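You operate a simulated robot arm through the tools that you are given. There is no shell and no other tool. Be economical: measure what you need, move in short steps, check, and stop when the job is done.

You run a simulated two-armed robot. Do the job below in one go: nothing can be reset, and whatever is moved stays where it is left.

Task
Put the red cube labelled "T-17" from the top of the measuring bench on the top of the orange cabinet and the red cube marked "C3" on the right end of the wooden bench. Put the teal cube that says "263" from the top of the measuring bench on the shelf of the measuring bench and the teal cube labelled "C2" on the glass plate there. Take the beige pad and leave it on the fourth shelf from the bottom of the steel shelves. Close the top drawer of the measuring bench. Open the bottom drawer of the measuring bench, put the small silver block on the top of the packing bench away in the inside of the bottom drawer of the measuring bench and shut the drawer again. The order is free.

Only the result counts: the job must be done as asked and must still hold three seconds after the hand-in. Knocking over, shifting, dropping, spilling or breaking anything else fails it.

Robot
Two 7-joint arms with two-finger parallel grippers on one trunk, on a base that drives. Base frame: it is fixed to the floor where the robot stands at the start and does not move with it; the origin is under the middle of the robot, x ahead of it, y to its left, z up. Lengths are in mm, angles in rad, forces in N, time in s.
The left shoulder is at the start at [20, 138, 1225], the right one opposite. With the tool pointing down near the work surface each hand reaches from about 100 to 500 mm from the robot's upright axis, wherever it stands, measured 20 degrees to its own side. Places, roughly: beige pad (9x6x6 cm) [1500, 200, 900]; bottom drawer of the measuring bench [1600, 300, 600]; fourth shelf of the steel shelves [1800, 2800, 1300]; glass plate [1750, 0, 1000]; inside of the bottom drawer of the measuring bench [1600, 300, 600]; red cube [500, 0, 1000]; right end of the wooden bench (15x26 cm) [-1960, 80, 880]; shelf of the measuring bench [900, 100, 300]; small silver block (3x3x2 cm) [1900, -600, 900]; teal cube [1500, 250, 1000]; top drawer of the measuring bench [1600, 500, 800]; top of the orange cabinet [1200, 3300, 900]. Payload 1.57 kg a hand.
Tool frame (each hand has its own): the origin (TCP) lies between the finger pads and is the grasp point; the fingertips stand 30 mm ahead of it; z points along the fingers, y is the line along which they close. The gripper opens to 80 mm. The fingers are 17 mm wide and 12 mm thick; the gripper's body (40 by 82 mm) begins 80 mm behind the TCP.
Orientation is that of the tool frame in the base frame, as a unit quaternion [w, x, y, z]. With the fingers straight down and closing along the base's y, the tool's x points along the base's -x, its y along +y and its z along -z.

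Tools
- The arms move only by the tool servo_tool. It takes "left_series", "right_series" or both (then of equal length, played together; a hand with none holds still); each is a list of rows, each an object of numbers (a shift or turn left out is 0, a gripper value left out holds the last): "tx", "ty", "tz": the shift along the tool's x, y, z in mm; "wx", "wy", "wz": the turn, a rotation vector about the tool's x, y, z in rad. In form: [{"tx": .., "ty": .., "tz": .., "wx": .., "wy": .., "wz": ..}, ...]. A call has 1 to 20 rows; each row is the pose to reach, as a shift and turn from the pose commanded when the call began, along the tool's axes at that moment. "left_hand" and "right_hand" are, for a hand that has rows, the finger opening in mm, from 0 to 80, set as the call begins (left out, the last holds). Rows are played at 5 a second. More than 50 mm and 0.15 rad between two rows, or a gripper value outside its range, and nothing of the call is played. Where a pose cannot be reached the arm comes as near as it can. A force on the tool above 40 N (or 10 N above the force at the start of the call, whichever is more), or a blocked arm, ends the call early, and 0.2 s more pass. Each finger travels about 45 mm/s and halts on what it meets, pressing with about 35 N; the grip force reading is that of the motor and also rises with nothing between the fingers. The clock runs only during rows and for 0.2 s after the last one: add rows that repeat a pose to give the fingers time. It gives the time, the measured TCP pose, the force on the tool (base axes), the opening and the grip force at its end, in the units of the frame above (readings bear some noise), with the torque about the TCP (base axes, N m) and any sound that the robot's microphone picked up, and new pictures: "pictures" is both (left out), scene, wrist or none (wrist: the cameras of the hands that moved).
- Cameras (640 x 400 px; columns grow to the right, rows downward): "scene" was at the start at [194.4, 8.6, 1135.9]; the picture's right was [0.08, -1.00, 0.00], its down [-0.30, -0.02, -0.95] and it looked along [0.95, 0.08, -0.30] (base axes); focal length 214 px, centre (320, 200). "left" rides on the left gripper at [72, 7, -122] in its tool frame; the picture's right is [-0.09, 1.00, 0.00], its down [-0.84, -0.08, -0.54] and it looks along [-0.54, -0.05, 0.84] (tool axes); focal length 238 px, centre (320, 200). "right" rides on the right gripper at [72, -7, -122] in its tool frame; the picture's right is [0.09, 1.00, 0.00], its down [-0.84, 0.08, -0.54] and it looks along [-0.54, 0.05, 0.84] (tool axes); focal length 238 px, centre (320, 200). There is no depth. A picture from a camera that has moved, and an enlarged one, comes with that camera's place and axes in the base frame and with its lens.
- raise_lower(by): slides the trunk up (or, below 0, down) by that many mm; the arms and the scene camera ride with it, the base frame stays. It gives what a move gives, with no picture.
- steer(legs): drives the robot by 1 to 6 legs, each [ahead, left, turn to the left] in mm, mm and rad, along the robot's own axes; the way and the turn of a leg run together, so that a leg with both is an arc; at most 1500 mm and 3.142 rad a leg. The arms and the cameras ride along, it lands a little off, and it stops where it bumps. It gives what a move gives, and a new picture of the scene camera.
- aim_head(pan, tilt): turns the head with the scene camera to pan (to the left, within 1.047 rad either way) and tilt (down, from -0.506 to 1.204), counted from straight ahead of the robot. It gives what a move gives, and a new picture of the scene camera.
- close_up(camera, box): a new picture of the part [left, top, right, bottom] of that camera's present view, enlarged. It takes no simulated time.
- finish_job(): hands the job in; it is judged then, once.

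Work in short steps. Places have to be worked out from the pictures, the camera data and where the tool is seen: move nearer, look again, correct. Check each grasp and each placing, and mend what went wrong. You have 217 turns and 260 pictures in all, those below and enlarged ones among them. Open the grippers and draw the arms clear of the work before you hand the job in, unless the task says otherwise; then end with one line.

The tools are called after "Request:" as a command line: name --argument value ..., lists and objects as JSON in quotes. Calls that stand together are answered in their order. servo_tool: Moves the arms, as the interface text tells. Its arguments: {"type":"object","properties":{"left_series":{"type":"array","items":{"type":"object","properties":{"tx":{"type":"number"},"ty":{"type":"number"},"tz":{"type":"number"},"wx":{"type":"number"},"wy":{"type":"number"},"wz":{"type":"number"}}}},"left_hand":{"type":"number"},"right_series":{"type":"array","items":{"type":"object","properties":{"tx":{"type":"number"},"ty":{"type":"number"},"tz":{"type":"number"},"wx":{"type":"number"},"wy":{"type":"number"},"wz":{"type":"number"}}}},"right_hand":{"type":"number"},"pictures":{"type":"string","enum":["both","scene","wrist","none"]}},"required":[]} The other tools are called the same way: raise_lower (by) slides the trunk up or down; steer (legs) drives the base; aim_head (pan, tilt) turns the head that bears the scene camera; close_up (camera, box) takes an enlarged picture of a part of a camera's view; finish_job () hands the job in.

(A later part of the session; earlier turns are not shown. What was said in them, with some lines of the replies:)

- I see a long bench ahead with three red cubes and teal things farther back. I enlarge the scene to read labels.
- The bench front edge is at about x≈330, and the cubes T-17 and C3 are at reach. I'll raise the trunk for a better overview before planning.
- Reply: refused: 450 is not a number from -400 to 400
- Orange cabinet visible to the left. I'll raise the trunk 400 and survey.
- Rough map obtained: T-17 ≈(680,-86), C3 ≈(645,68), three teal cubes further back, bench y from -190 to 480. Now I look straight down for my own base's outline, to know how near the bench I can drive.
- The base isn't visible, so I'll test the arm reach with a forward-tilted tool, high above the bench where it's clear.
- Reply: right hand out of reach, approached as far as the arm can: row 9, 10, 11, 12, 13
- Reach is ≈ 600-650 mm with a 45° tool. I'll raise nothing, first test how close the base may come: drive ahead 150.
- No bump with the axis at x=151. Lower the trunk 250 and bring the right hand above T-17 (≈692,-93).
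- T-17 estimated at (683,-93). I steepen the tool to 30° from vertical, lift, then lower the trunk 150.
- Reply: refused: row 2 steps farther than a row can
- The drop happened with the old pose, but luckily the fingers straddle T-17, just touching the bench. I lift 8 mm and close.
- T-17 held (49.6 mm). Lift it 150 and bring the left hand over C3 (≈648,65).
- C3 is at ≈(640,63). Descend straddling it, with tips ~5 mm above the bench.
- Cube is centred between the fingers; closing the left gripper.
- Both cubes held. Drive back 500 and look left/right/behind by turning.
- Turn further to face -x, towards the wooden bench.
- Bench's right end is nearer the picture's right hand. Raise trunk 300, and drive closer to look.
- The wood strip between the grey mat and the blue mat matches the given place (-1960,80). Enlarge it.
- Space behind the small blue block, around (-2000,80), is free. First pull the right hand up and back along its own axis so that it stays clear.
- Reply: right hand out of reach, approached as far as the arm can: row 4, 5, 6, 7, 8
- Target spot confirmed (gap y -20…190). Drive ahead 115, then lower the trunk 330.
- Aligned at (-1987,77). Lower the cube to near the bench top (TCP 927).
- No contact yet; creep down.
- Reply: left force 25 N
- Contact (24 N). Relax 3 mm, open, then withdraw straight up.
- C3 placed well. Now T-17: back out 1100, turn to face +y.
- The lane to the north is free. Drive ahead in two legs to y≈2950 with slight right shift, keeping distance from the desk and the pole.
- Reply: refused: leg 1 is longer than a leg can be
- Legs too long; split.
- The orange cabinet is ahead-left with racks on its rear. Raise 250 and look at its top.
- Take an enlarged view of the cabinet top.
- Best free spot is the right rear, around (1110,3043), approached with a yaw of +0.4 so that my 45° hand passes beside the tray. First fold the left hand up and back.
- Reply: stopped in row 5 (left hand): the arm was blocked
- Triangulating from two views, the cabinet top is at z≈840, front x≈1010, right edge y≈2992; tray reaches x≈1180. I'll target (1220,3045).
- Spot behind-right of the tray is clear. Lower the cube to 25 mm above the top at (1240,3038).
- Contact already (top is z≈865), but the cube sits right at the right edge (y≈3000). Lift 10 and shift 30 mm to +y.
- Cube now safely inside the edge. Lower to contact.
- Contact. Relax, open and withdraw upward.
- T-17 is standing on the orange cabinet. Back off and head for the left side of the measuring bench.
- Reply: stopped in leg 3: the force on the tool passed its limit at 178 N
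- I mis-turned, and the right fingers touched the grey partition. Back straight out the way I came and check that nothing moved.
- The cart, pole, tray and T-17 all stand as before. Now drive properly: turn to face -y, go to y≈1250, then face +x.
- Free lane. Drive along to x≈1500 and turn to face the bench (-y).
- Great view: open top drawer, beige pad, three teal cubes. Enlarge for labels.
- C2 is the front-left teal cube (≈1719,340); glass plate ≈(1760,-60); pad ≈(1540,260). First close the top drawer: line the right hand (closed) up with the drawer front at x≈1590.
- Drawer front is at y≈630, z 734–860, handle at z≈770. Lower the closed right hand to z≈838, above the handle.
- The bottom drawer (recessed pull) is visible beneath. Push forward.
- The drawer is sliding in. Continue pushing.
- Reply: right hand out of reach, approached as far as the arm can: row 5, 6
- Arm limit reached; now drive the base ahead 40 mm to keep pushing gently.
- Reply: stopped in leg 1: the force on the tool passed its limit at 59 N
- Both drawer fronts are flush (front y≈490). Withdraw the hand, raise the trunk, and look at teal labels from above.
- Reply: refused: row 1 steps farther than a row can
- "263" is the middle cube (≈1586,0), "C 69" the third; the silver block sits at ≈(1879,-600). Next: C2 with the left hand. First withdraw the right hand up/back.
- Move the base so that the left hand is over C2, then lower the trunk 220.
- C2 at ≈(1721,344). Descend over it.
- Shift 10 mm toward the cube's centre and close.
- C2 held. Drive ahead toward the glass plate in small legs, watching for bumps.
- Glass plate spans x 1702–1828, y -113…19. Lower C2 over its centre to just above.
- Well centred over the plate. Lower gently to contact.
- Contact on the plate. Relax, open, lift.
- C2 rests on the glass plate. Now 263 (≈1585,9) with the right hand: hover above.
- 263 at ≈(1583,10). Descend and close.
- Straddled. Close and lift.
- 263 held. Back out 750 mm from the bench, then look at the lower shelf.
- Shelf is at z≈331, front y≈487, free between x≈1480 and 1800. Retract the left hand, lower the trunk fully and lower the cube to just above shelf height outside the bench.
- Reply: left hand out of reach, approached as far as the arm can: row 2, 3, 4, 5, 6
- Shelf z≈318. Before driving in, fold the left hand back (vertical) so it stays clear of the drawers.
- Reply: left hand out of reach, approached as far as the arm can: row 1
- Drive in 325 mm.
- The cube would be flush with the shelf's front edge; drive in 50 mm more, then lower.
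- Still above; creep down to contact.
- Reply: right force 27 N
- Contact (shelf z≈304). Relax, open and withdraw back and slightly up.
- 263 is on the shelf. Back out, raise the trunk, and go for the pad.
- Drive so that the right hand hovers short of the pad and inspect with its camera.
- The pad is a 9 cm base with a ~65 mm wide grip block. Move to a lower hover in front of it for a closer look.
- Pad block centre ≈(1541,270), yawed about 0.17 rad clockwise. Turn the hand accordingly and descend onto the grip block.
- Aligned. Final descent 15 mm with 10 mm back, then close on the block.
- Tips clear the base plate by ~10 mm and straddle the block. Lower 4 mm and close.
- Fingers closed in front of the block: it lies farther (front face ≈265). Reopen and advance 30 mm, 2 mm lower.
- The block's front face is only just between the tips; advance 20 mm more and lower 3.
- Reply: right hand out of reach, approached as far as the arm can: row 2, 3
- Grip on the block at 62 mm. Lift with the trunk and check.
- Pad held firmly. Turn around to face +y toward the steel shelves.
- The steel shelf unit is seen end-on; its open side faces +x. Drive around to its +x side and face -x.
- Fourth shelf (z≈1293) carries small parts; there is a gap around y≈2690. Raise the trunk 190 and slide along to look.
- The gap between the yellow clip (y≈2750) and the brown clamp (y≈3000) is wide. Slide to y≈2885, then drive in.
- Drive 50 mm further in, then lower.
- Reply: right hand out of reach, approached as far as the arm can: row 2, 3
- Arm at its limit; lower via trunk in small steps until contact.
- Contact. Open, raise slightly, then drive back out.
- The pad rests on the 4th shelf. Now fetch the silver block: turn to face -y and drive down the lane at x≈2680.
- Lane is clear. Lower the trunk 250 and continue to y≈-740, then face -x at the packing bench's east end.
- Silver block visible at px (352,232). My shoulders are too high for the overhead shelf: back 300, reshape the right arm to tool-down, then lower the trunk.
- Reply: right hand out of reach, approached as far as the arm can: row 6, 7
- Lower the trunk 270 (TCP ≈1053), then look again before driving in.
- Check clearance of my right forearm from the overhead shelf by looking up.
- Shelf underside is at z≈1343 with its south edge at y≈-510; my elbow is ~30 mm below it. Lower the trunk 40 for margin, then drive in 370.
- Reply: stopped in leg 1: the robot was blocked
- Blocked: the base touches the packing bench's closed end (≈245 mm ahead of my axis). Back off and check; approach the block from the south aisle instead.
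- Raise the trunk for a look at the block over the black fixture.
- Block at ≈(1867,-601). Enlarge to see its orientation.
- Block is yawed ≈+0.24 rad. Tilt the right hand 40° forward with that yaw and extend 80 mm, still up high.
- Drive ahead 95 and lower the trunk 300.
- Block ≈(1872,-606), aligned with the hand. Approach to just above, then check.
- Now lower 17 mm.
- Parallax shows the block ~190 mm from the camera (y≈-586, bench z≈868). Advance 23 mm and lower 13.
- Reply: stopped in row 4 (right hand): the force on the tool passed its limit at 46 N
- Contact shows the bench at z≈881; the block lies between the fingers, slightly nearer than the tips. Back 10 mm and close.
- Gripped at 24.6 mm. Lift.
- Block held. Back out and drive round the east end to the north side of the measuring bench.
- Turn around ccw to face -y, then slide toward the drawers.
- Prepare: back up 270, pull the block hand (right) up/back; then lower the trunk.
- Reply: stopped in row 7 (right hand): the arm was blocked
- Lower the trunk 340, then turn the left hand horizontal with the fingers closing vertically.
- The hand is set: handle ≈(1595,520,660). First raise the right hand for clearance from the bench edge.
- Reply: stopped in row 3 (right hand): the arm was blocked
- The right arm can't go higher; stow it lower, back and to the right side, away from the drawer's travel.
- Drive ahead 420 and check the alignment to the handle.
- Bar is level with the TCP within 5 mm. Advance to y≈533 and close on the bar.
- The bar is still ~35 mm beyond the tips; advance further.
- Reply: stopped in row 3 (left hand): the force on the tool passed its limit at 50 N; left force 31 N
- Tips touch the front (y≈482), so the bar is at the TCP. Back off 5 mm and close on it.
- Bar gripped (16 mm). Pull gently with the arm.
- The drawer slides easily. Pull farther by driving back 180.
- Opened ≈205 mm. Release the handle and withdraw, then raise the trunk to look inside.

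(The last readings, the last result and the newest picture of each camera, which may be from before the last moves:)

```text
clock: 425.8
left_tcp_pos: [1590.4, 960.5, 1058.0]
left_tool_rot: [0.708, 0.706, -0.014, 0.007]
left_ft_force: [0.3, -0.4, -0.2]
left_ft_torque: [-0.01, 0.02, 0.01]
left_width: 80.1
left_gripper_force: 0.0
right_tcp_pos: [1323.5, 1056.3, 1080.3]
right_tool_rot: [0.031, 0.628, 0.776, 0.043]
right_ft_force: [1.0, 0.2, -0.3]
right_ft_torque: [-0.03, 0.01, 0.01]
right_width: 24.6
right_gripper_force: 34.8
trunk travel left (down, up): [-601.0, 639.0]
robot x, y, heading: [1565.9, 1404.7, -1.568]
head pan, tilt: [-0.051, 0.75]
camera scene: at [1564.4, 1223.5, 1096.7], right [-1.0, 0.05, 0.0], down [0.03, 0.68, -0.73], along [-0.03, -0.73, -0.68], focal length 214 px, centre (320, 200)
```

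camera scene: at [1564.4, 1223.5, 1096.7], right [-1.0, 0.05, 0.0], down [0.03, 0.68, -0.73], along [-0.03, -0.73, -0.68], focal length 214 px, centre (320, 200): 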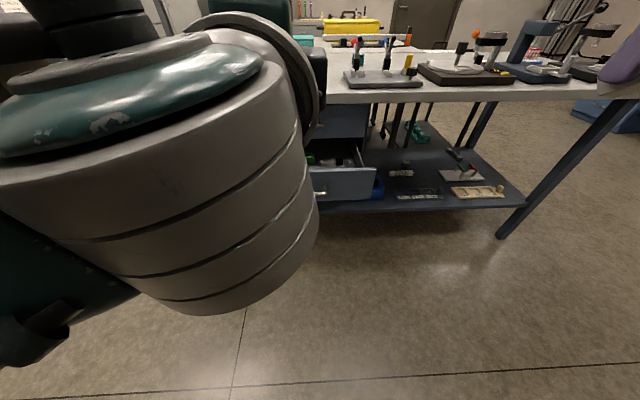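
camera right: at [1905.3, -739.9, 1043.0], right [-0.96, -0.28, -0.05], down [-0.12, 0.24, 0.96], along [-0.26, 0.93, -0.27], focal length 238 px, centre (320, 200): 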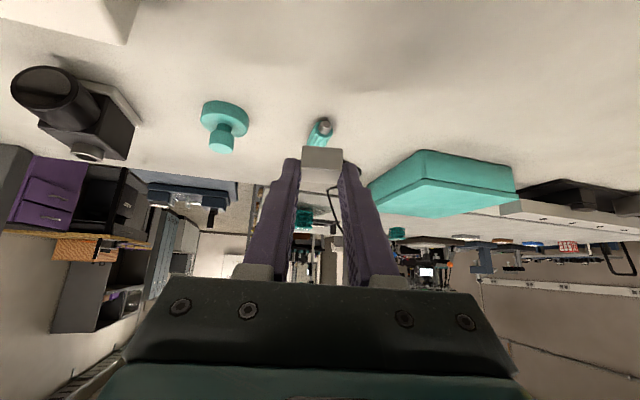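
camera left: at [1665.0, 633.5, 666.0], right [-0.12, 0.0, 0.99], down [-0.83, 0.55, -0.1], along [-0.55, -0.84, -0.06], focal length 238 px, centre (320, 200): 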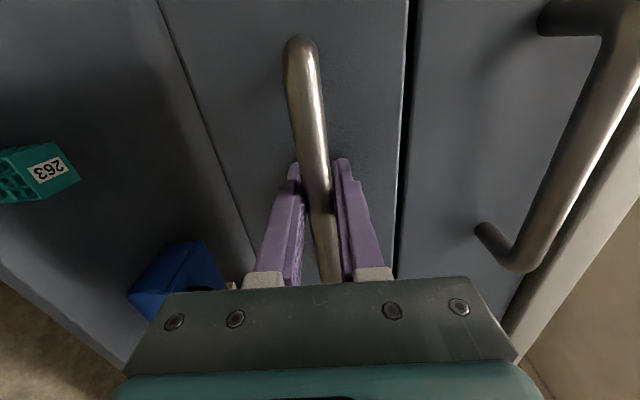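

Slide 240 mm to +x so the block hand lines up with the drawer and my view clears.

Request:
steer --legs '[[150, 240, 0]]'

Request:
aim_head --pan -0.35 --tilt 0.8

Request:
servo_tool --right_series '[{}]' --pictures "both"

```text
clock: 427.8
left_tcp_pos: [1832.5, 810.6, 1058.3]
left_tool_rot: [0.708, 0.706, -0.014, 0.007]
left_ft_force: [0.0, -0.4, 0.0]
left_ft_torque: [-0.01, 0.02, -0.01]
left_width: 79.8
left_gripper_force: 0.1
right_tcp_pos: [1565.3, 905.9, 1080.9]
right_tool_rot: [0.031, 0.628, 0.776, 0.043]
right_ft_force: [0.2, -0.6, -0.6]
right_ft_torque: [-0.03, -0.02, -0.02]
right_width: 24.4
right_gripper_force: 34.8
trunk travel left (down, up): [-601.0, 639.0]
robot x, y, heading: [1808.0, 1253.2, -1.562]
head pan, tilt: [-0.051, 0.75]
camera scene: at [1805.3, 1072.9, 1096.7], right [-1.0, 0.05, 0.0], down [0.03, 0.68, -0.73], along [-0.03, -0.73, -0.68], focal length 214 px, centre (320, 200)
```

scene: 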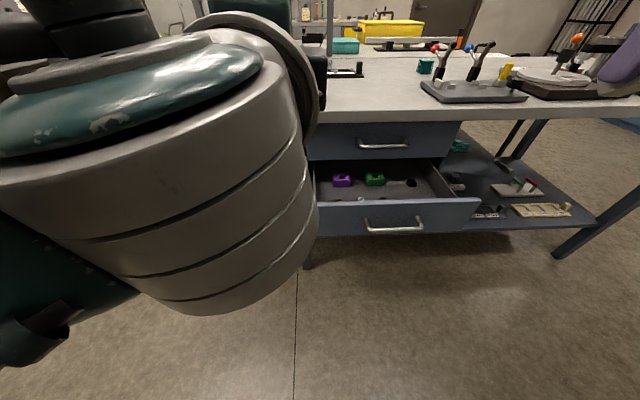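

```text
clock: 428.6
left_tcp_pos: [1833.1, 810.5, 1059.1]
left_tool_rot: [0.708, 0.706, -0.015, 0.008]
left_ft_force: [0.1, -0.1, 0.4]
left_ft_torque: [0.03, -0.02, -0.03]
left_width: 80.1
left_gripper_force: 0.1
right_tcp_pos: [1564.7, 906.2, 1080.7]
right_tool_rot: [0.031, 0.628, 0.777, 0.043]
right_ft_force: [0.0, -0.2, -0.3]
right_ft_torque: [0.03, -0.02, -0.02]
right_width: 24.6
right_gripper_force: 35.1
trunk travel left (down, up): [-601.0, 639.0]
robot x, y, heading: [1806.2, 1255.0, -1.566]
head pan, tilt: [-0.351, 0.799]
camera scene: at [1781.7, 1079.9, 1092.7], right [-0.94, 0.34, 0.0], down [0.24, 0.67, -0.7], along [-0.24, -0.66, -0.72], focal length 214 px, centre (320, 200)
```

scene: 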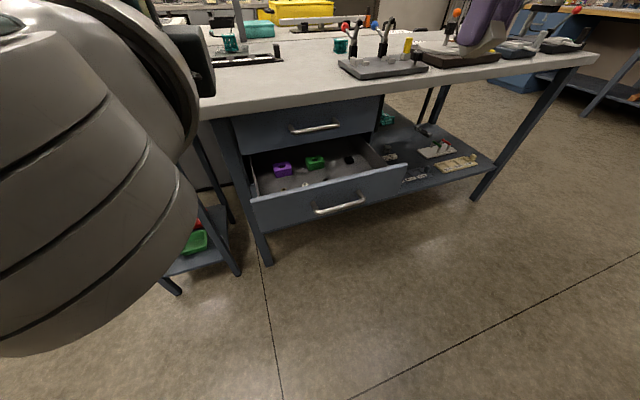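

```text
clock: 429.0
left_tcp_pos: [1832.1, 810.1, 1059.8]
left_tool_rot: [0.708, 0.706, -0.014, 0.008]
left_ft_force: [-0.1, -0.2, -0.8]
left_ft_torque: [-0.02, 0.03, 0.03]
left_width: 80.0
left_gripper_force: 0.0
right_tcp_pos: [1564.7, 904.0, 1080.5]
right_tool_rot: [0.031, 0.628, 0.776, 0.044]
right_ft_force: [0.2, -0.1, -1.2]
right_ft_torque: [0.02, 0.0, -0.02]
right_width: 24.6
right_gripper_force: 35.1
trunk travel left (down, up): [-601.0, 639.0]
robot x, y, heading: [1810.4, 1255.2, -1.567]
head pan, tilt: [-0.351, 0.799]
camera scene: at [1781.6, 1079.9, 1092.7], right [-0.94, 0.34, 0.0], down [0.24, 0.67, -0.7], along [-0.24, -0.66, -0.72], focal length 214 px, centre (320, 200)
camera right: at [1530.3, 971.0, 1200.1], right [0.95, 0.3, 0.11], down [0.2, -0.82, 0.54], along [0.25, -0.49, -0.83], focal length 238 px, centre (320, 200)
```

scene: 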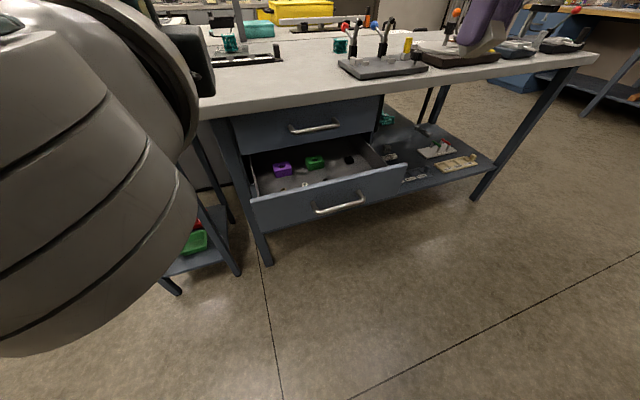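
right: 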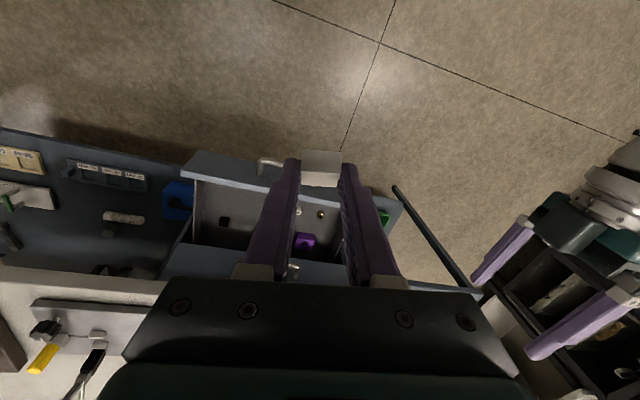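

Request:
close_up --camera "scene" --box '[220, 90, 420, 215]'

```text
3.20 times, centred on (320, 152) of scene
camera zoom: at [1781.6, 1079.9, 1092.7], right [-0.94, 0.34, 0.0], down [0.24, 0.67, -0.7], along [-0.24, -0.66, -0.72], focal length 686 px, centre (320, 352)
```

zoom: 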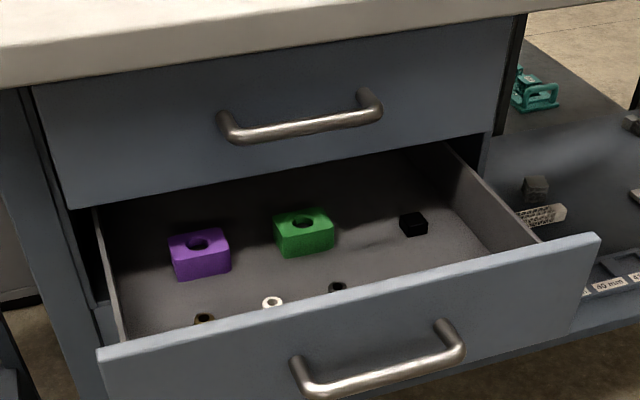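

Free spot in the drawer: right front, about (1475,585). Stow the left hand back and outward; straighten the right hand's roll and extend it 100 mm.

Request:
servo_tool --left_series '[{"tx": 25, "tz": -25}, {"tx": 50, "tz": -50}, {"tx": 75, "tz": -75}, {"tx": 100, "tz": -100}, {"tx": 120, "tz": -120}, {"tx": 120, "tz": -120}]' --right_series '[{"tx": -20, "wx": 0.03}, {"tx": -40, "wx": 0.06}, {"tx": -60, "wx": 0.09}, {"tx": -80, "wx": 0.106}, {"tx": -100, "wx": 0.106}, {"tx": -100, "wx": 0.106}]' --pictures "none"

```text
clock: 430.4
left_tcp_pos: [1954.7, 930.1, 1064.1]
left_tool_rot: [0.709, 0.705, -0.014, 0.008]
left_ft_force: [0.2, 0.0, -0.1]
left_ft_torque: [-0.01, 0.01, 0.03]
left_width: 79.8
left_gripper_force: 0.0
right_tcp_pos: [1586.1, 806.0, 1079.4]
right_tool_rot: [-0.002, 0.627, 0.779, 0.001]
right_ft_force: [-0.7, -0.2, -1.1]
right_ft_torque: [0.01, -0.02, -0.03]
right_width: 24.6
right_gripper_force: 34.6
trunk travel left (down, up): [-601.0, 639.0]
robot x, y, heading: [1806.8, 1254.1, -1.567]
head pan, tilt: [-0.351, 0.799]
```

Position above the drawer: TCP to (1475,605).

Request:
steer --legs '[[201, -111, 0]]'

Request:
servo_tool --right_series '[{}]' --pictures "wrist"

```text
clock: 432.1
left_tcp_pos: [1845.9, 723.3, 1064.1]
left_tool_rot: [0.708, 0.706, -0.012, 0.011]
left_ft_force: [-0.1, 0.1, 0.0]
left_ft_torque: [-0.02, -0.01, -0.01]
left_width: 80.0
left_gripper_force: 0.1
right_tcp_pos: [1478.1, 598.1, 1078.6]
right_tool_rot: [-0.003, 0.627, 0.779, 0.001]
right_ft_force: [0.0, -0.3, 0.7]
right_ft_torque: [0.03, -0.01, 0.0]
right_width: 24.7
right_gripper_force: 35.3
trunk travel left (down, up): [-601.0, 639.0]
robot x, y, heading: [1695.5, 1047.9, -1.56]
head pan, tilt: [-0.351, 0.799]
camera scene: at [1673.4, 873.0, 1092.7], right [-0.94, 0.33, 0.0], down [0.24, 0.68, -0.7], along [-0.23, -0.66, -0.72], focal length 214 px, centre (320, 200)
```

scene: 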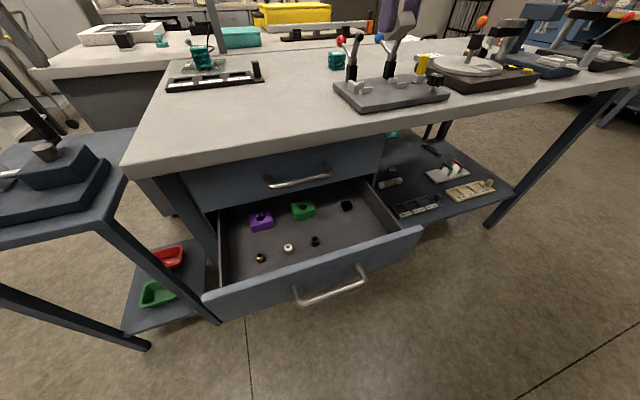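

```text
clock: 432.5
left_tcp_pos: [1846.3, 724.0, 1064.2]
left_tool_rot: [0.709, 0.705, -0.013, 0.01]
left_ft_force: [0.2, 0.0, -0.3]
left_ft_torque: [-0.02, 0.0, 0.01]
left_width: 79.9
left_gripper_force: 0.1
right_tcp_pos: [1478.5, 598.7, 1078.5]
right_tool_rot: [-0.003, 0.627, 0.779, 0.002]
right_ft_force: [0.3, -0.1, -0.7]
right_ft_torque: [-0.01, -0.04, 0.01]
right_width: 24.6
right_gripper_force: 35.2
trunk travel left (down, up): [-601.0, 639.0]
robot x, y, heading: [1694.5, 1048.4, -1.561]
head pan, tilt: [-0.351, 0.799]
camera right: at [1456.5, 667.2, 1200.7], right [0.95, 0.3, 0.0], down [0.26, -0.8, 0.54], along [0.16, -0.51, -0.84], focal length 238 px, centre (320, 200)
```

right: 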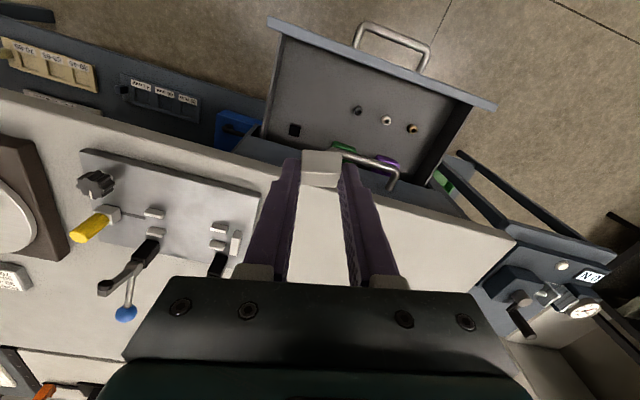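

All clear. Lower the trunk 400 to bring the block into the drawer.

Request:
raise_lower --by -400

Request:
servo_tool --right_series '[{}]' --pictures "both"

```text
clock: 436.3
left_tcp_pos: [1847.0, 724.9, 664.1]
left_tool_rot: [0.709, 0.705, -0.013, 0.01]
left_ft_force: [0.5, 0.0, -0.7]
left_ft_torque: [0.01, -0.02, -0.05]
left_width: 79.7
left_gripper_force: 0.1
right_tcp_pos: [1479.2, 599.4, 679.5]
right_tool_rot: [-0.003, 0.626, 0.779, 0.002]
right_ft_force: [0.4, 1.0, -0.3]
right_ft_torque: [0.03, -0.02, 0.03]
right_width: 24.6
right_gripper_force: 35.1
trunk travel left (down, up): [-201.0, 1039.0]
robot x, y, heading: [1698.5, 1046.0, -1.559]
head pan, tilt: [-0.351, 0.799]
```

```text
clock: 436.7
left_tcp_pos: [1846.9, 723.5, 664.6]
left_tool_rot: [0.708, 0.706, -0.012, 0.009]
left_ft_force: [0.0, 0.3, -0.1]
left_ft_torque: [0.02, 0.0, -0.01]
left_width: 79.9
left_gripper_force: 0.1
right_tcp_pos: [1479.2, 599.7, 678.7]
right_tool_rot: [-0.003, 0.626, 0.78, 0.002]
right_ft_force: [-0.3, 0.7, -0.1]
right_ft_torque: [-0.01, 0.02, 0.0]
right_width: 24.5
right_gripper_force: 34.8
trunk travel left (down, up): [-201.0, 1039.0]
robot x, y, heading: [1699.3, 1047.8, -1.557]
head pan, tilt: [-0.351, 0.799]
camera scene: at [1673.5, 873.1, 692.7], right [-0.94, 0.33, 0.0], down [0.24, 0.68, -0.7], along [-0.23, -0.66, -0.72], focal length 214 px, centre (320, 200)
camera right: at [1456.5, 667.2, 800.7], right [0.95, 0.3, 0.0], down [0.26, -0.8, 0.54], along [0.16, -0.51, -0.84], focal length 238 px, centre (320, 200)
```

scene: 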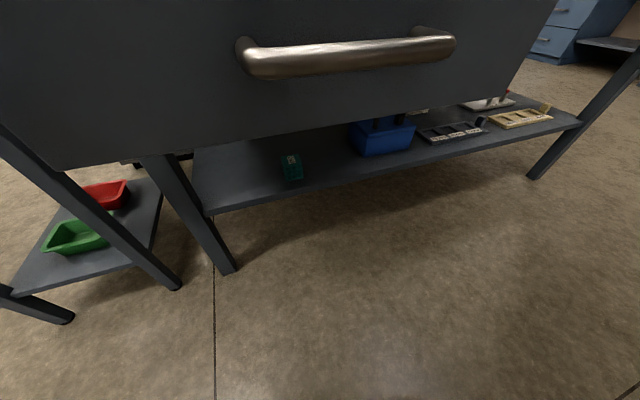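
right: 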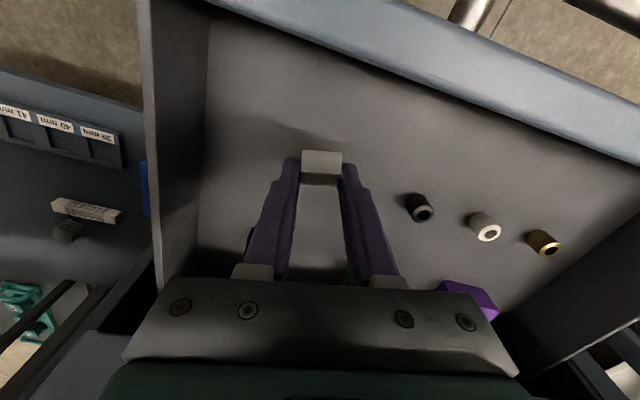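

Inside the drawer with clear surroundings. Lower slowly until contact.

Request:
servo_tool --right_series '[{"tz": 8}, {"tz": 16}, {"tz": 22}, {"tz": 22}]' --pictures "none"

Request:
servo_tool --right_series '[{"tz": 3}, {"tz": 6}, {"tz": 9}, {"tz": 9}]' --pictures "wrist"

```text
clock: 437.7
left_tcp_pos: [1847.0, 723.4, 663.5]
left_tool_rot: [0.708, 0.706, -0.013, 0.01]
left_ft_force: [0.6, -0.4, -0.4]
left_ft_torque: [-0.02, 0.0, -0.02]
left_width: 80.1
left_gripper_force: 0.1
right_tcp_pos: [1478.7, 598.6, 656.7]
right_tool_rot: [-0.004, 0.626, 0.78, 0.003]
right_ft_force: [0.1, 0.5, 0.0]
right_ft_torque: [-0.02, 0.01, -0.01]
right_width: 24.6
right_gripper_force: 35.2
trunk travel left (down, up): [-201.0, 1039.0]
robot x, y, heading: [1695.7, 1045.5, -1.563]
head pan, tilt: [-0.351, 0.799]
```

```text
clock: 438.7
left_tcp_pos: [1845.5, 722.2, 665.2]
left_tool_rot: [0.708, 0.706, -0.013, 0.01]
left_ft_force: [0.2, -0.3, 0.1]
left_ft_torque: [-0.02, -0.01, 0.02]
left_width: 80.0
left_gripper_force: 0.0
right_tcp_pos: [1477.1, 595.4, 651.1]
right_tool_rot: [0.0, 0.626, 0.779, 0.0]
right_ft_force: [3.8, 1.3, 25.2]
right_ft_torque: [-0.01, -0.06, 0.01]
right_width: 25.0
right_gripper_force: 35.0
trunk travel left (down, up): [-201.0, 1039.0]
robot x, y, heading: [1695.4, 1049.2, -1.559]
head pan, tilt: [-0.351, 0.799]
camera right: at [1455.4, 665.2, 772.2], right [0.95, 0.31, 0.0], down [0.26, -0.8, 0.54], along [0.17, -0.52, -0.84], focal length 238 px, centre (320, 200)
```

right: 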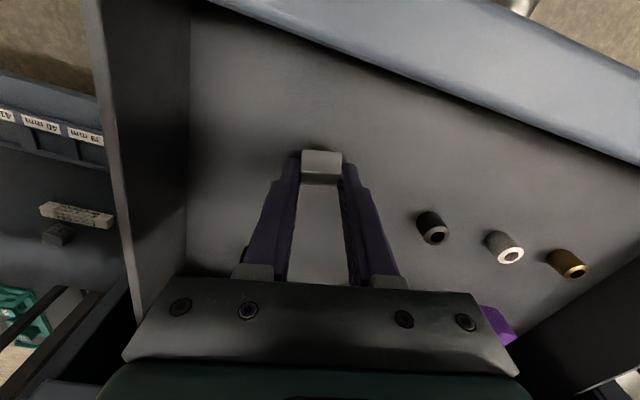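

Contact. Relax 2 mm, open, then rise.

Request:
servo_tool --right_series '[{"tz": -2}, {"tz": -2}]' --pictures "none"

Request:
servo_tool --right_series '[{}, {}, {}, {}]' --right_hand 60 --pictures "none"

Request:
servo_tool --right_series '[{"tz": -15}, {"tz": -30}, {"tz": -50}]' --pictures "wrist"

```text
clock: 439.3
left_tcp_pos: [1847.0, 721.5, 664.1]
left_tool_rot: [0.709, 0.705, -0.012, 0.009]
left_ft_force: [0.5, -0.9, 0.0]
left_ft_torque: [-0.01, 0.0, 0.01]
left_width: 80.0
left_gripper_force: 0.0
right_tcp_pos: [1477.5, 597.3, 651.1]
right_tool_rot: [-0.001, 0.627, 0.779, 0.001]
right_ft_force: [2.0, -1.0, 16.7]
right_ft_torque: [-0.09, -0.02, 0.0]
right_width: 24.8
right_gripper_force: 35.0
trunk travel left (down, up): [-201.0, 1039.0]
robot x, y, heading: [1694.1, 1047.0, -1.558]
head pan, tilt: [-0.351, 0.799]
```

```text
clock: 440.3
left_tcp_pos: [1847.8, 724.1, 663.4]
left_tool_rot: [0.708, 0.706, -0.012, 0.01]
left_ft_force: [0.1, -0.5, -0.2]
left_ft_torque: [0.02, -0.04, 0.03]
left_width: 80.0
left_gripper_force: 0.0
right_tcp_pos: [1479.8, 599.1, 650.1]
right_tool_rot: [-0.003, 0.626, 0.78, 0.002]
right_ft_force: [0.6, -0.6, 0.0]
right_ft_torque: [-0.02, -0.01, -0.05]
right_width: 59.9
right_gripper_force: 0.1
trunk travel left (down, up): [-201.0, 1039.0]
robot x, y, heading: [1691.5, 1048.6, -1.559]
head pan, tilt: [-0.351, 0.799]
```

```text
clock: 441.1
left_tcp_pos: [1846.8, 723.5, 664.2]
left_tool_rot: [0.708, 0.706, -0.012, 0.011]
left_ft_force: [-1.0, -0.2, 0.4]
left_ft_torque: [0.02, -0.01, -0.02]
left_width: 79.9
left_gripper_force: 0.0
right_tcp_pos: [1479.7, 598.0, 700.3]
right_tool_rot: [-0.003, 0.626, 0.78, 0.003]
right_ft_force: [-0.4, 0.7, -0.4]
right_ft_torque: [-0.01, -0.02, 0.0]
right_width: 59.8
right_gripper_force: 0.0
trunk travel left (down, up): [-201.0, 1039.0]
robot x, y, heading: [1700.1, 1051.2, -1.555]
head pan, tilt: [-0.351, 0.799]
camera right: at [1456.6, 666.2, 821.3], right [0.95, 0.3, 0.0], down [0.26, -0.8, 0.54], along [0.16, -0.51, -0.84], focal length 238 px, centre (320, 200)
```

right: 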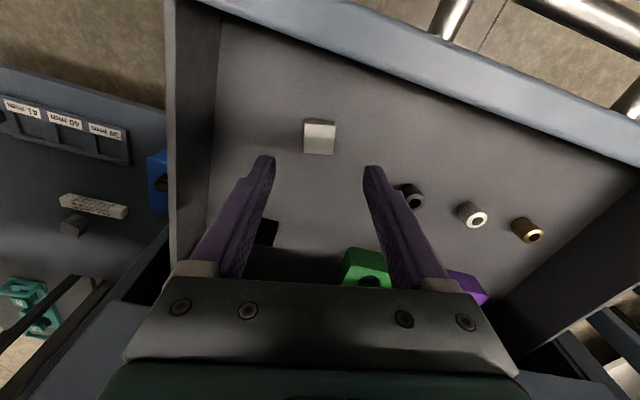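

The silver block lies flat in the drawer. Raise, back off, and reconfigure for pushing the drawer shut with the closed left hand.

Request:
raise_lower --by 400

Request:
steer --legs '[[-330, 0, -0.01]]'

Request:
servo_tool --left_series '[{"tx": -25, "tz": 25}, {"tx": -50, "tz": 50}, {"tx": -75, "tz": 75}, {"tx": -100, "tz": 100}, {"tx": -120, "tz": 120}, {"tx": -120, "tz": 120}, {"tx": -120, "tz": 120}, {"tx": -120, "tz": 120}]' --right_series '[{"tx": 20}, {"tx": 40}, {"tx": 60}, {"tx": 80}, {"tx": 100}, {"tx": 100}, {"tx": 100}, {"tx": 100}]' --left_hand 0 --pictures "none"

```text
clock: 445.0
left_tcp_pos: [1847.2, 723.7, 1065.4]
left_tool_rot: [0.709, 0.705, -0.012, 0.01]
left_ft_force: [0.7, 0.1, 0.7]
left_ft_torque: [-0.02, 0.02, -0.02]
left_width: 80.1
left_gripper_force: 0.0
right_tcp_pos: [1478.3, 598.1, 1100.3]
right_tool_rot: [-0.003, 0.627, 0.779, 0.003]
right_ft_force: [0.1, -0.5, 0.1]
right_ft_torque: [0.03, -0.01, 0.0]
right_width: 60.2
right_gripper_force: 0.1
trunk travel left (down, up): [-601.0, 639.0]
robot x, y, heading: [1699.2, 1047.1, -1.563]
head pan, tilt: [-0.351, 0.799]
```

```text
clock: 447.1
left_tcp_pos: [1841.8, 1048.1, 1064.6]
left_tool_rot: [0.709, 0.705, -0.016, 0.006]
left_ft_force: [-0.1, 0.6, 0.2]
left_ft_torque: [0.03, -0.01, -0.04]
left_width: 80.1
left_gripper_force: 0.2
right_tcp_pos: [1472.4, 928.0, 1099.3]
right_tool_rot: [-0.002, 0.631, 0.776, 0.002]
right_ft_force: [0.2, 0.8, -0.4]
right_ft_torque: [0.0, 0.05, 0.01]
right_width: 60.1
right_gripper_force: 0.0
trunk travel left (down, up): [-601.0, 639.0]
robot x, y, heading: [1695.3, 1375.1, -1.573]
head pan, tilt: [-0.351, 0.799]
camera scene: at [1670.1, 1200.1, 1092.6], right [-0.94, 0.35, 0.0], down [0.25, 0.67, -0.7], along [-0.24, -0.65, -0.72], focal length 214 px, centre (320, 200)
```

scene: 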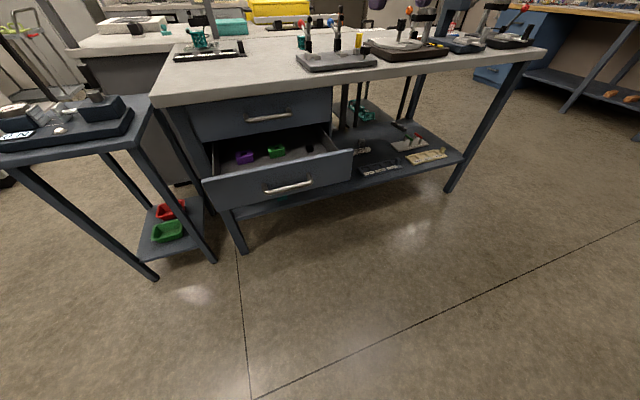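

```text
clock: 448.9
left_tcp_pos: [1718.4, 932.8, 1060.5]
left_tool_rot: [0.709, 0.705, -0.017, 0.006]
left_ft_force: [0.1, 0.2, -0.3]
left_ft_torque: [-0.02, 0.01, 0.0]
left_width: 0.1
left_gripper_force: 21.2
right_tcp_pos: [1453.5, 1025.4, 1100.9]
right_tool_rot: [-0.003, 0.632, 0.775, 0.001]
right_ft_force: [0.2, 0.4, 0.1]
right_ft_torque: [0.0, -0.02, 0.02]
right_width: 59.8
right_gripper_force: 0.1
trunk travel left (down, up): [-601.0, 639.0]
robot x, y, heading: [1700.5, 1374.4, -1.574]
head pan, tilt: [-0.351, 0.799]
```

Slide right 123 and lower the trunk 358 so the closed fingers face the drawer front above the handle.

Request:
steer --legs '[[0, -123, 0]]'

Request:
raise_lower --by -358

Request:
steer --legs '[[170, 0, 0]]'

Request:
servo_tool --left_series '[{}]' --pictures "wrist"

```text
clock: 450.2
left_tcp_pos: [1595.0, 932.6, 1060.4]
left_tool_rot: [0.709, 0.705, -0.017, 0.005]
left_ft_force: [-0.1, -0.6, -0.7]
left_ft_torque: [0.0, -0.01, 0.0]
left_width: 0.0
left_gripper_force: 21.6
right_tcp_pos: [1331.4, 1026.0, 1100.8]
right_tool_rot: [-0.003, 0.632, 0.775, 0.003]
right_ft_force: [0.2, 0.7, -0.3]
right_ft_torque: [-0.01, 0.01, -0.01]
right_width: 60.0
right_gripper_force: 0.1
trunk travel left (down, up): [-601.0, 639.0]
robot x, y, heading: [1575.0, 1374.9, -1.574]
head pan, tilt: [-0.351, 0.799]
camera scene: at [1547.7, 1200.4, 1092.7], right [-0.94, 0.35, 0.0], down [0.25, 0.67, -0.7], along [-0.24, -0.65, -0.72], focal length 214 px, centre (320, 200)
```

scene: 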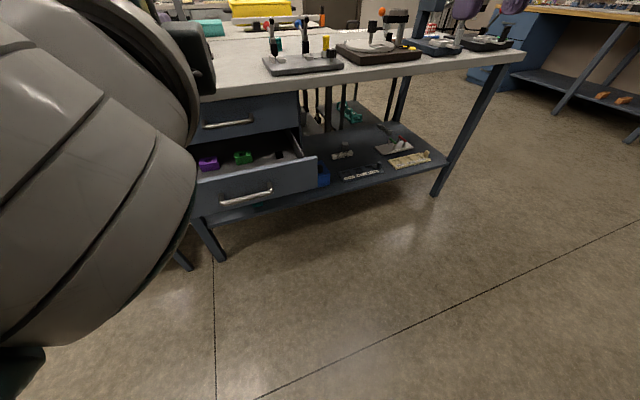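

```text
clock: 453.7
left_tcp_pos: [1595.7, 932.9, 703.0]
left_tool_rot: [0.708, 0.706, -0.016, 0.006]
left_ft_force: [-0.4, 0.3, 0.3]
left_ft_torque: [-0.02, 0.03, 0.04]
left_width: 0.0
left_gripper_force: 20.8
right_tcp_pos: [1331.0, 1026.2, 742.5]
right_tool_rot: [-0.003, 0.632, 0.775, 0.002]
right_ft_force: [-0.1, -0.5, -1.1]
right_ft_torque: [0.03, 0.01, 0.01]
right_width: 60.2
right_gripper_force: 0.1
trunk travel left (down, up): [-243.0, 997.0]
robot x, y, heading: [1576.6, 1376.8, -1.575]
head pan, tilt: [-0.351, 0.799]
```

```text
clock: 455.1
left_tcp_pos: [1596.4, 759.1, 702.2]
left_tool_rot: [0.708, 0.706, -0.017, 0.005]
left_ft_force: [0.3, -0.1, -0.1]
left_ft_torque: [-0.02, -0.01, 0.0]
left_width: 0.4
left_gripper_force: 21.2
right_tcp_pos: [1331.6, 852.2, 742.7]
right_tool_rot: [-0.003, 0.631, 0.775, 0.002]
right_ft_force: [-1.3, 0.2, 0.3]
right_ft_torque: [0.0, 0.01, -0.01]
right_width: 60.2
right_gripper_force: 0.1
trunk travel left (down, up): [-243.0, 997.0]
robot x, y, heading: [1574.4, 1199.7, -1.572]
head pan, tilt: [-0.351, 0.799]
camera scene: at [1547.5, 1026.7, 734.6], right [-0.94, 0.35, 0.0], down [0.25, 0.67, -0.7], along [-0.24, -0.65, -0.72], focal length 214 px, centre (320, 200)
```

scene: 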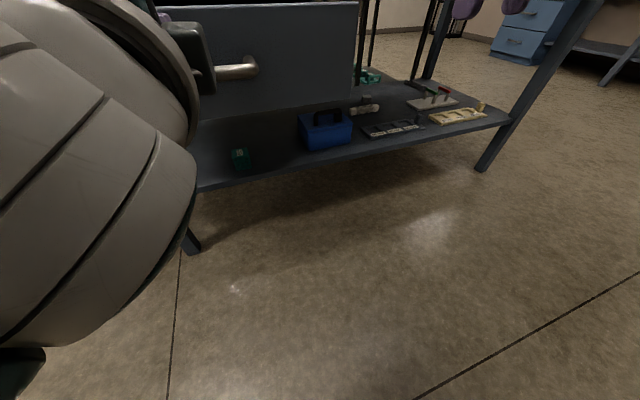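

```text
clock: 455.6
left_tcp_pos: [1595.5, 758.6, 702.6]
left_tool_rot: [0.708, 0.706, -0.017, 0.006]
left_ft_force: [0.1, 0.3, 0.1]
left_ft_torque: [0.0, -0.02, 0.02]
left_width: 0.0
left_gripper_force: 20.7
right_tcp_pos: [1330.9, 853.7, 743.2]
right_tool_rot: [-0.003, 0.632, 0.775, 0.002]
right_ft_force: [0.6, 0.0, 0.6]
right_ft_torque: [-0.05, 0.03, -0.04]
right_width: 59.9
right_gripper_force: 0.1
trunk travel left (down, up): [-243.0, 997.0]
robot x, y, heading: [1573.3, 1201.2, -1.575]
head pan, tilt: [-0.351, 0.799]
camera left: at [1670.1, 880.8, 709.9], right [-0.12, 0.0, 0.99], down [-0.83, 0.55, -0.11], along [-0.55, -0.83, -0.06], focal length 238 px, centre (320, 200)
```

left: 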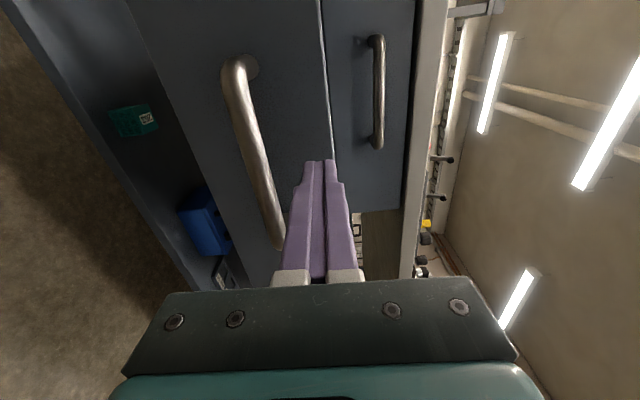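

Drawer's top edge is at z≈712; lower the fingers 12 mm, then push by the base in steps.

Request:
servo_tool --left_series '[{"ty": -6}, {"ty": -12}, {"ty": -12}]' --pictures "none"

Request:
steer --legs '[[100, 0, 0]]'

Request:
steer --legs '[[100, 0, 0]]'

Request:
servo_tool --left_series '[{}]' --pictures "wrist"

```text
clock: 456.4
left_tcp_pos: [1595.9, 758.7, 690.8]
left_tool_rot: [0.708, 0.706, -0.017, 0.005]
left_ft_force: [-0.8, 0.5, 0.6]
left_ft_torque: [0.02, 0.03, 0.0]
left_width: 0.2
left_gripper_force: 21.2
right_tcp_pos: [1330.4, 852.4, 742.1]
right_tool_rot: [-0.003, 0.632, 0.775, 0.002]
right_ft_force: [0.5, -0.3, -0.4]
right_ft_torque: [0.01, 0.01, -0.03]
right_width: 60.0
right_gripper_force: 0.1
trunk travel left (down, up): [-243.0, 997.0]
robot x, y, heading: [1572.1, 1198.5, -1.571]
head pan, tilt: [-0.351, 0.799]
```

```text
clock: 457.5
left_tcp_pos: [1595.3, 659.3, 690.4]
left_tool_rot: [0.708, 0.706, -0.017, 0.005]
left_ft_force: [-0.1, 0.2, -0.9]
left_ft_torque: [-0.02, -0.05, -0.01]
left_width: 0.0
left_gripper_force: 21.4
right_tcp_pos: [1331.3, 752.9, 741.9]
right_tool_rot: [-0.003, 0.631, 0.776, 0.002]
right_ft_force: [-0.9, 0.0, 0.3]
right_ft_torque: [0.01, 0.0, 0.04]
right_width: 60.2
right_gripper_force: 0.1
trunk travel left (down, up): [-243.0, 997.0]
robot x, y, heading: [1573.8, 1103.1, -1.577]
head pan, tilt: [-0.351, 0.799]
camera scene: at [1547.2, 926.8, 734.6], right [-0.94, 0.35, 0.0], down [0.25, 0.67, -0.7], along [-0.24, -0.65, -0.72], focal length 214 px, centre (320, 200)
```

scene: 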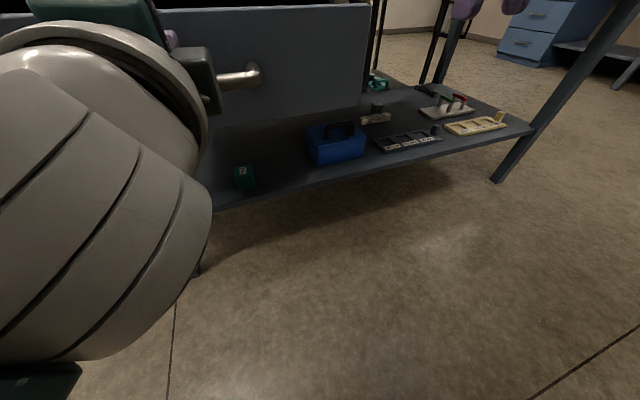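

```text
clock: 458.6
left_tcp_pos: [1596.3, 560.9, 690.1]
left_tool_rot: [0.708, 0.706, -0.017, 0.006]
left_ft_force: [0.0, -0.6, -0.1]
left_ft_torque: [0.03, 0.0, 0.01]
left_width: 0.0
left_gripper_force: 21.2
right_tcp_pos: [1331.3, 653.4, 741.0]
right_tool_rot: [-0.003, 0.631, 0.776, 0.002]
right_ft_force: [0.5, 0.2, -0.6]
right_ft_torque: [0.02, 0.03, 0.0]
right_width: 59.8
right_gripper_force: 0.0
trunk travel left (down, up): [-243.0, 997.0]
robot x, y, heading: [1572.4, 1005.1, -1.574]
head pan, tilt: [-0.351, 0.799]
camera scene: at [1547.0, 828.2, 734.6], right [-0.94, 0.35, 0.0], down [0.25, 0.67, -0.7], along [-0.24, -0.65, -0.72], focal length 214 px, centre (320, 200)
```

scene: 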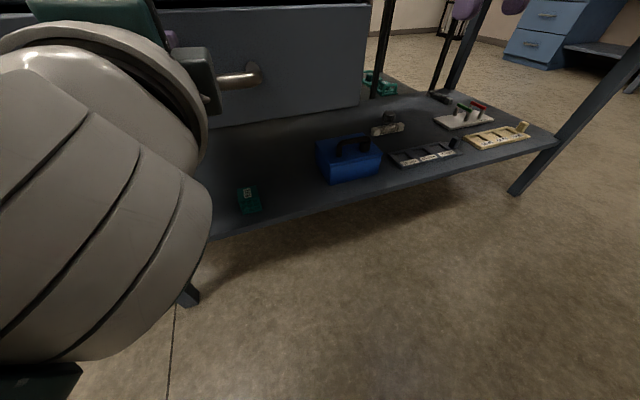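

```text
clock: 459.0
left_tcp_pos: [1595.2, 562.0, 689.2]
left_tool_rot: [0.708, 0.706, -0.016, 0.006]
left_ft_force: [0.4, 1.2, -0.2]
left_ft_torque: [0.04, 0.0, -0.01]
left_width: 0.2
left_gripper_force: 21.3
right_tcp_pos: [1330.6, 654.8, 742.9]
right_tool_rot: [-0.002, 0.632, 0.775, 0.003]
right_ft_force: [1.0, 0.7, -0.2]
right_ft_torque: [0.0, 0.02, 0.07]
right_width: 60.0
right_gripper_force: 0.1
trunk travel left (down, up): [-243.0, 997.0]
robot x, y, heading: [1572.7, 1002.6, -1.573]
head pan, tilt: [-0.351, 0.799]
camera left: at [1669.9, 682.8, 697.5], right [-0.12, 0.0, 0.99], down [-0.83, 0.55, -0.11], along [-0.55, -0.83, -0.07], focal length 238 px, centre (320, 200)
```

left: 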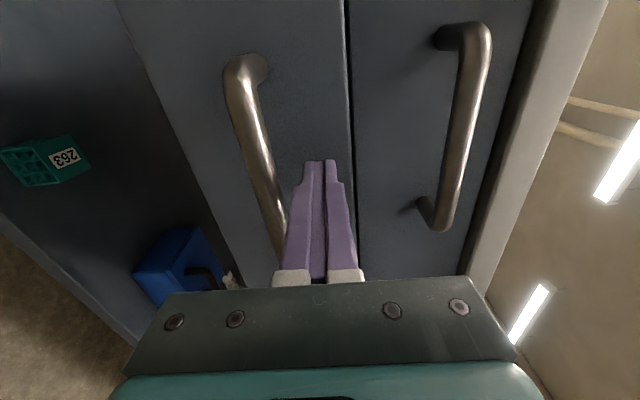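

Nearly shut; push the last ~50 mm with the arm under force guard.

Request:
servo_tool --left_series '[{"tz": 12}, {"tz": 24}, {"tz": 36}, {"tz": 46}, {"tz": 54}, {"tz": 60}]' --pictures "wrist"

```text
clock: 460.6
left_tcp_pos: [1594.7, 511.8, 690.0]
left_tool_rot: [0.709, 0.705, -0.018, 0.004]
left_ft_force: [3.6, 29.9, 2.0]
left_ft_torque: [0.0, 0.05, 0.31]
left_width: 0.0
left_gripper_force: 21.2
right_tcp_pos: [1331.8, 662.5, 739.8]
right_tool_rot: [-0.004, 0.631, 0.776, 0.006]
right_ft_force: [-0.6, 1.1, 0.6]
right_ft_torque: [0.0, -0.02, 0.01]
right_width: 60.2
right_gripper_force: 0.0
trunk travel left (down, up): [-243.0, 997.0]
robot x, y, heading: [1572.9, 1004.5, -1.578]
head pan, tilt: [-0.351, 0.799]
stopped in row 6 (left hand): the force on the tool passed its limit at 45 N (the readings are from after the stop); the commanded pose is now the measured one
camera left: at [1669.2, 632.7, 697.9], right [-0.12, 0.01, 0.99], down [-0.82, 0.56, -0.11], along [-0.55, -0.83, -0.06], focal length 238 px, centre (320, 200)
```

left: 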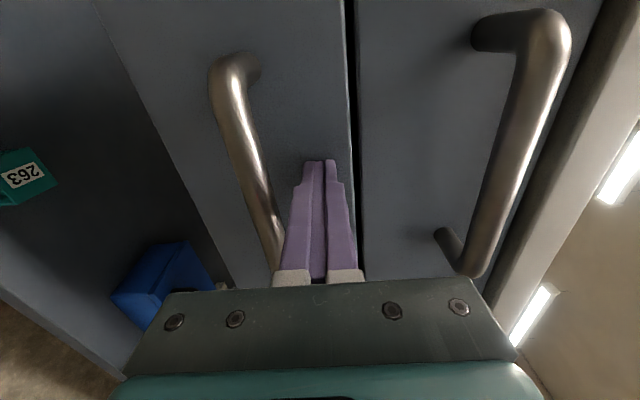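

Bottom drawer hits its stop at the same place as before. Withdraw, open the gripper, and inspect both drawers.

Request:
steer --legs '[[-400, 0, 0]]'

Request:
raise_lower --by 350

Request:
steer --legs '[[0, 380, 0]]'

Request:
close_up --camera "scene" --box '[180, 30, 420, 180]'

```text
clock: 463.1
left_tcp_pos: [1593.3, 906.6, 695.0]
left_tool_rot: [0.712, 0.702, -0.019, 0.004]
left_ft_force: [0.0, -0.3, 0.0]
left_ft_torque: [0.01, -0.01, 0.0]
left_width: 0.1
left_gripper_force: 21.5
right_tcp_pos: [1330.6, 1060.1, 742.7]
right_tool_rot: [-0.003, 0.633, 0.774, 0.002]
right_ft_force: [0.0, -0.7, 0.4]
right_ft_torque: [-0.01, 0.04, 0.01]
right_width: 60.2
right_gripper_force: 0.1
trunk travel left (down, up): [-243.0, 997.0]
robot x, y, heading: [1574.4, 1408.3, -1.577]
head pan, tilt: [-0.351, 0.799]
camera scene: at [1548.0, 1233.5, 734.7], right [-0.94, 0.35, 0.0], down [0.25, 0.67, -0.7], along [-0.24, -0.65, -0.72], focal length 214 px, centre (320, 200)
```

scene: 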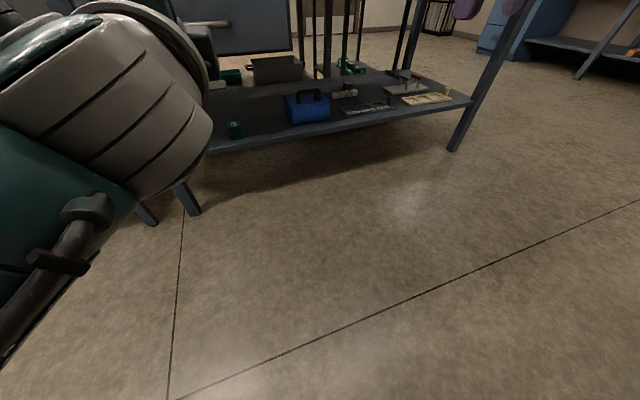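

```text
clock: 466.5
left_tcp_pos: [1592.4, 906.5, 1043.7]
left_tool_rot: [0.711, 0.703, -0.019, 0.004]
left_ft_force: [-0.5, -0.1, 0.2]
left_ft_torque: [-0.01, 0.02, 0.0]
left_width: 0.0
left_gripper_force: 21.5
right_tcp_pos: [1331.0, 1059.8, 1091.7]
right_tool_rot: [-0.002, 0.632, 0.775, 0.002]
right_ft_force: [0.0, 0.2, -0.6]
right_ft_torque: [0.02, -0.01, -0.01]
right_width: 59.8
right_gripper_force: 0.1
trunk travel left (down, up): [-593.0, 647.0]
robot x, y, heading: [1573.0, 1405.6, -1.577]
head pan, tilt: [-0.351, 0.799]
```

```text
clock: 468.9
left_tcp_pos: [1967.3, 903.1, 1044.0]
left_tool_rot: [0.711, 0.703, -0.02, 0.003]
left_ft_force: [-0.1, -0.4, 0.6]
left_ft_torque: [0.02, 0.0, -0.05]
left_width: 0.1
left_gripper_force: 21.0
right_tcp_pos: [1703.8, 1057.4, 1093.2]
right_tool_rot: [-0.004, 0.633, 0.774, 0.002]
right_ft_force: [0.0, 0.5, -0.7]
right_ft_torque: [-0.03, 0.01, 0.0]
right_width: 59.9
right_gripper_force: 0.1
trunk travel left (down, up): [-593.0, 647.0]
robot x, y, heading: [1948.3, 1405.5, -1.575]
head pan, tilt: [-0.351, 0.799]
camera scene: at [1921.2, 1231.3, 1084.7], right [-0.94, 0.35, 0.0], down [0.25, 0.67, -0.7], along [-0.24, -0.65, -0.72], focal length 214 px, centre (320, 200)
```

scene: 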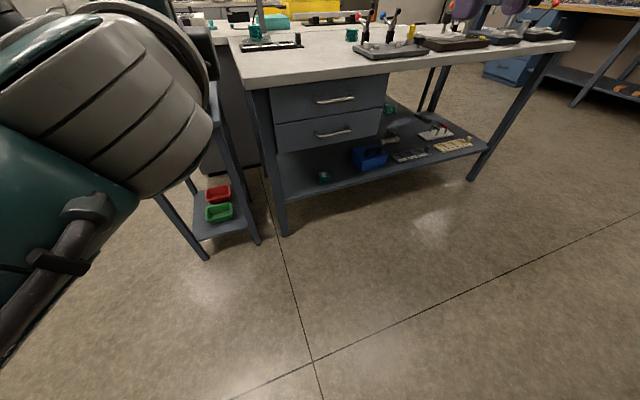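

```text
2.67 times, centred on (300, 105) of scene
camera zoom: at [1921.2, 1231.3, 1084.7], right [-0.94, 0.35, 0.0], down [0.25, 0.67, -0.7], along [-0.24, -0.65, -0.72], focal length 572 px, centre (373, 453)
```

zoom: 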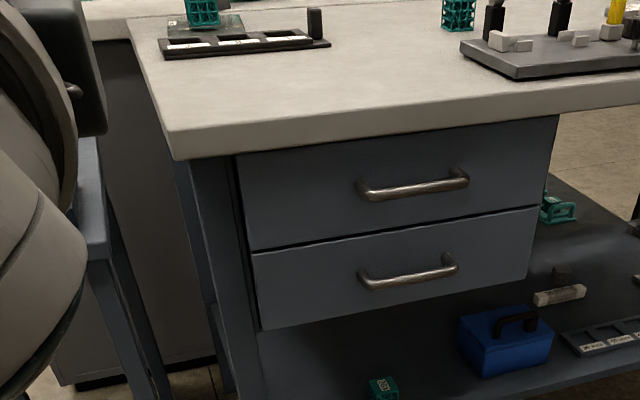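

Both drawer fronts are flush, C2 is on the plate and 263 on the shelf. Open both grippers; arms are clear of everything.

Request:
servo_tool --left_series '[{}, {}, {}, {}, {}, {}]' --right_series '[{}, {}, {}, {}, {}, {}]' --left_hand 80 --right_hand 80 --pictures "none"

Request:
finish_job

```text
clock: 470.3
left_tcp_pos: [1966.0, 904.2, 1045.1]
left_tool_rot: [0.711, 0.703, -0.019, 0.003]
left_ft_force: [0.0, 0.3, -0.1]
left_ft_torque: [0.01, -0.05, 0.03]
left_width: 79.8
left_gripper_force: 0.0
right_tcp_pos: [1703.3, 1057.5, 1091.6]
right_tool_rot: [-0.002, 0.632, 0.775, 0.002]
right_ft_force: [-0.3, 0.8, 0.4]
right_ft_torque: [0.01, -0.01, -0.01]
right_width: 79.7
right_gripper_force: 0.1
trunk travel left (down, up): [-593.0, 647.0]
robot x, y, heading: [1949.6, 1402.4, -1.58]
head pan, tilt: [-0.351, 0.799]
```

```text
The job is handed in.
```

The job is handed in: all four cubes, the pad and the silver block are where you asked, and both drawers are shut; on the way my right fingers hit the grey partition once (178 N) and my base nudged the closed end of the packing bench once, and I saw nothing shifted by either.
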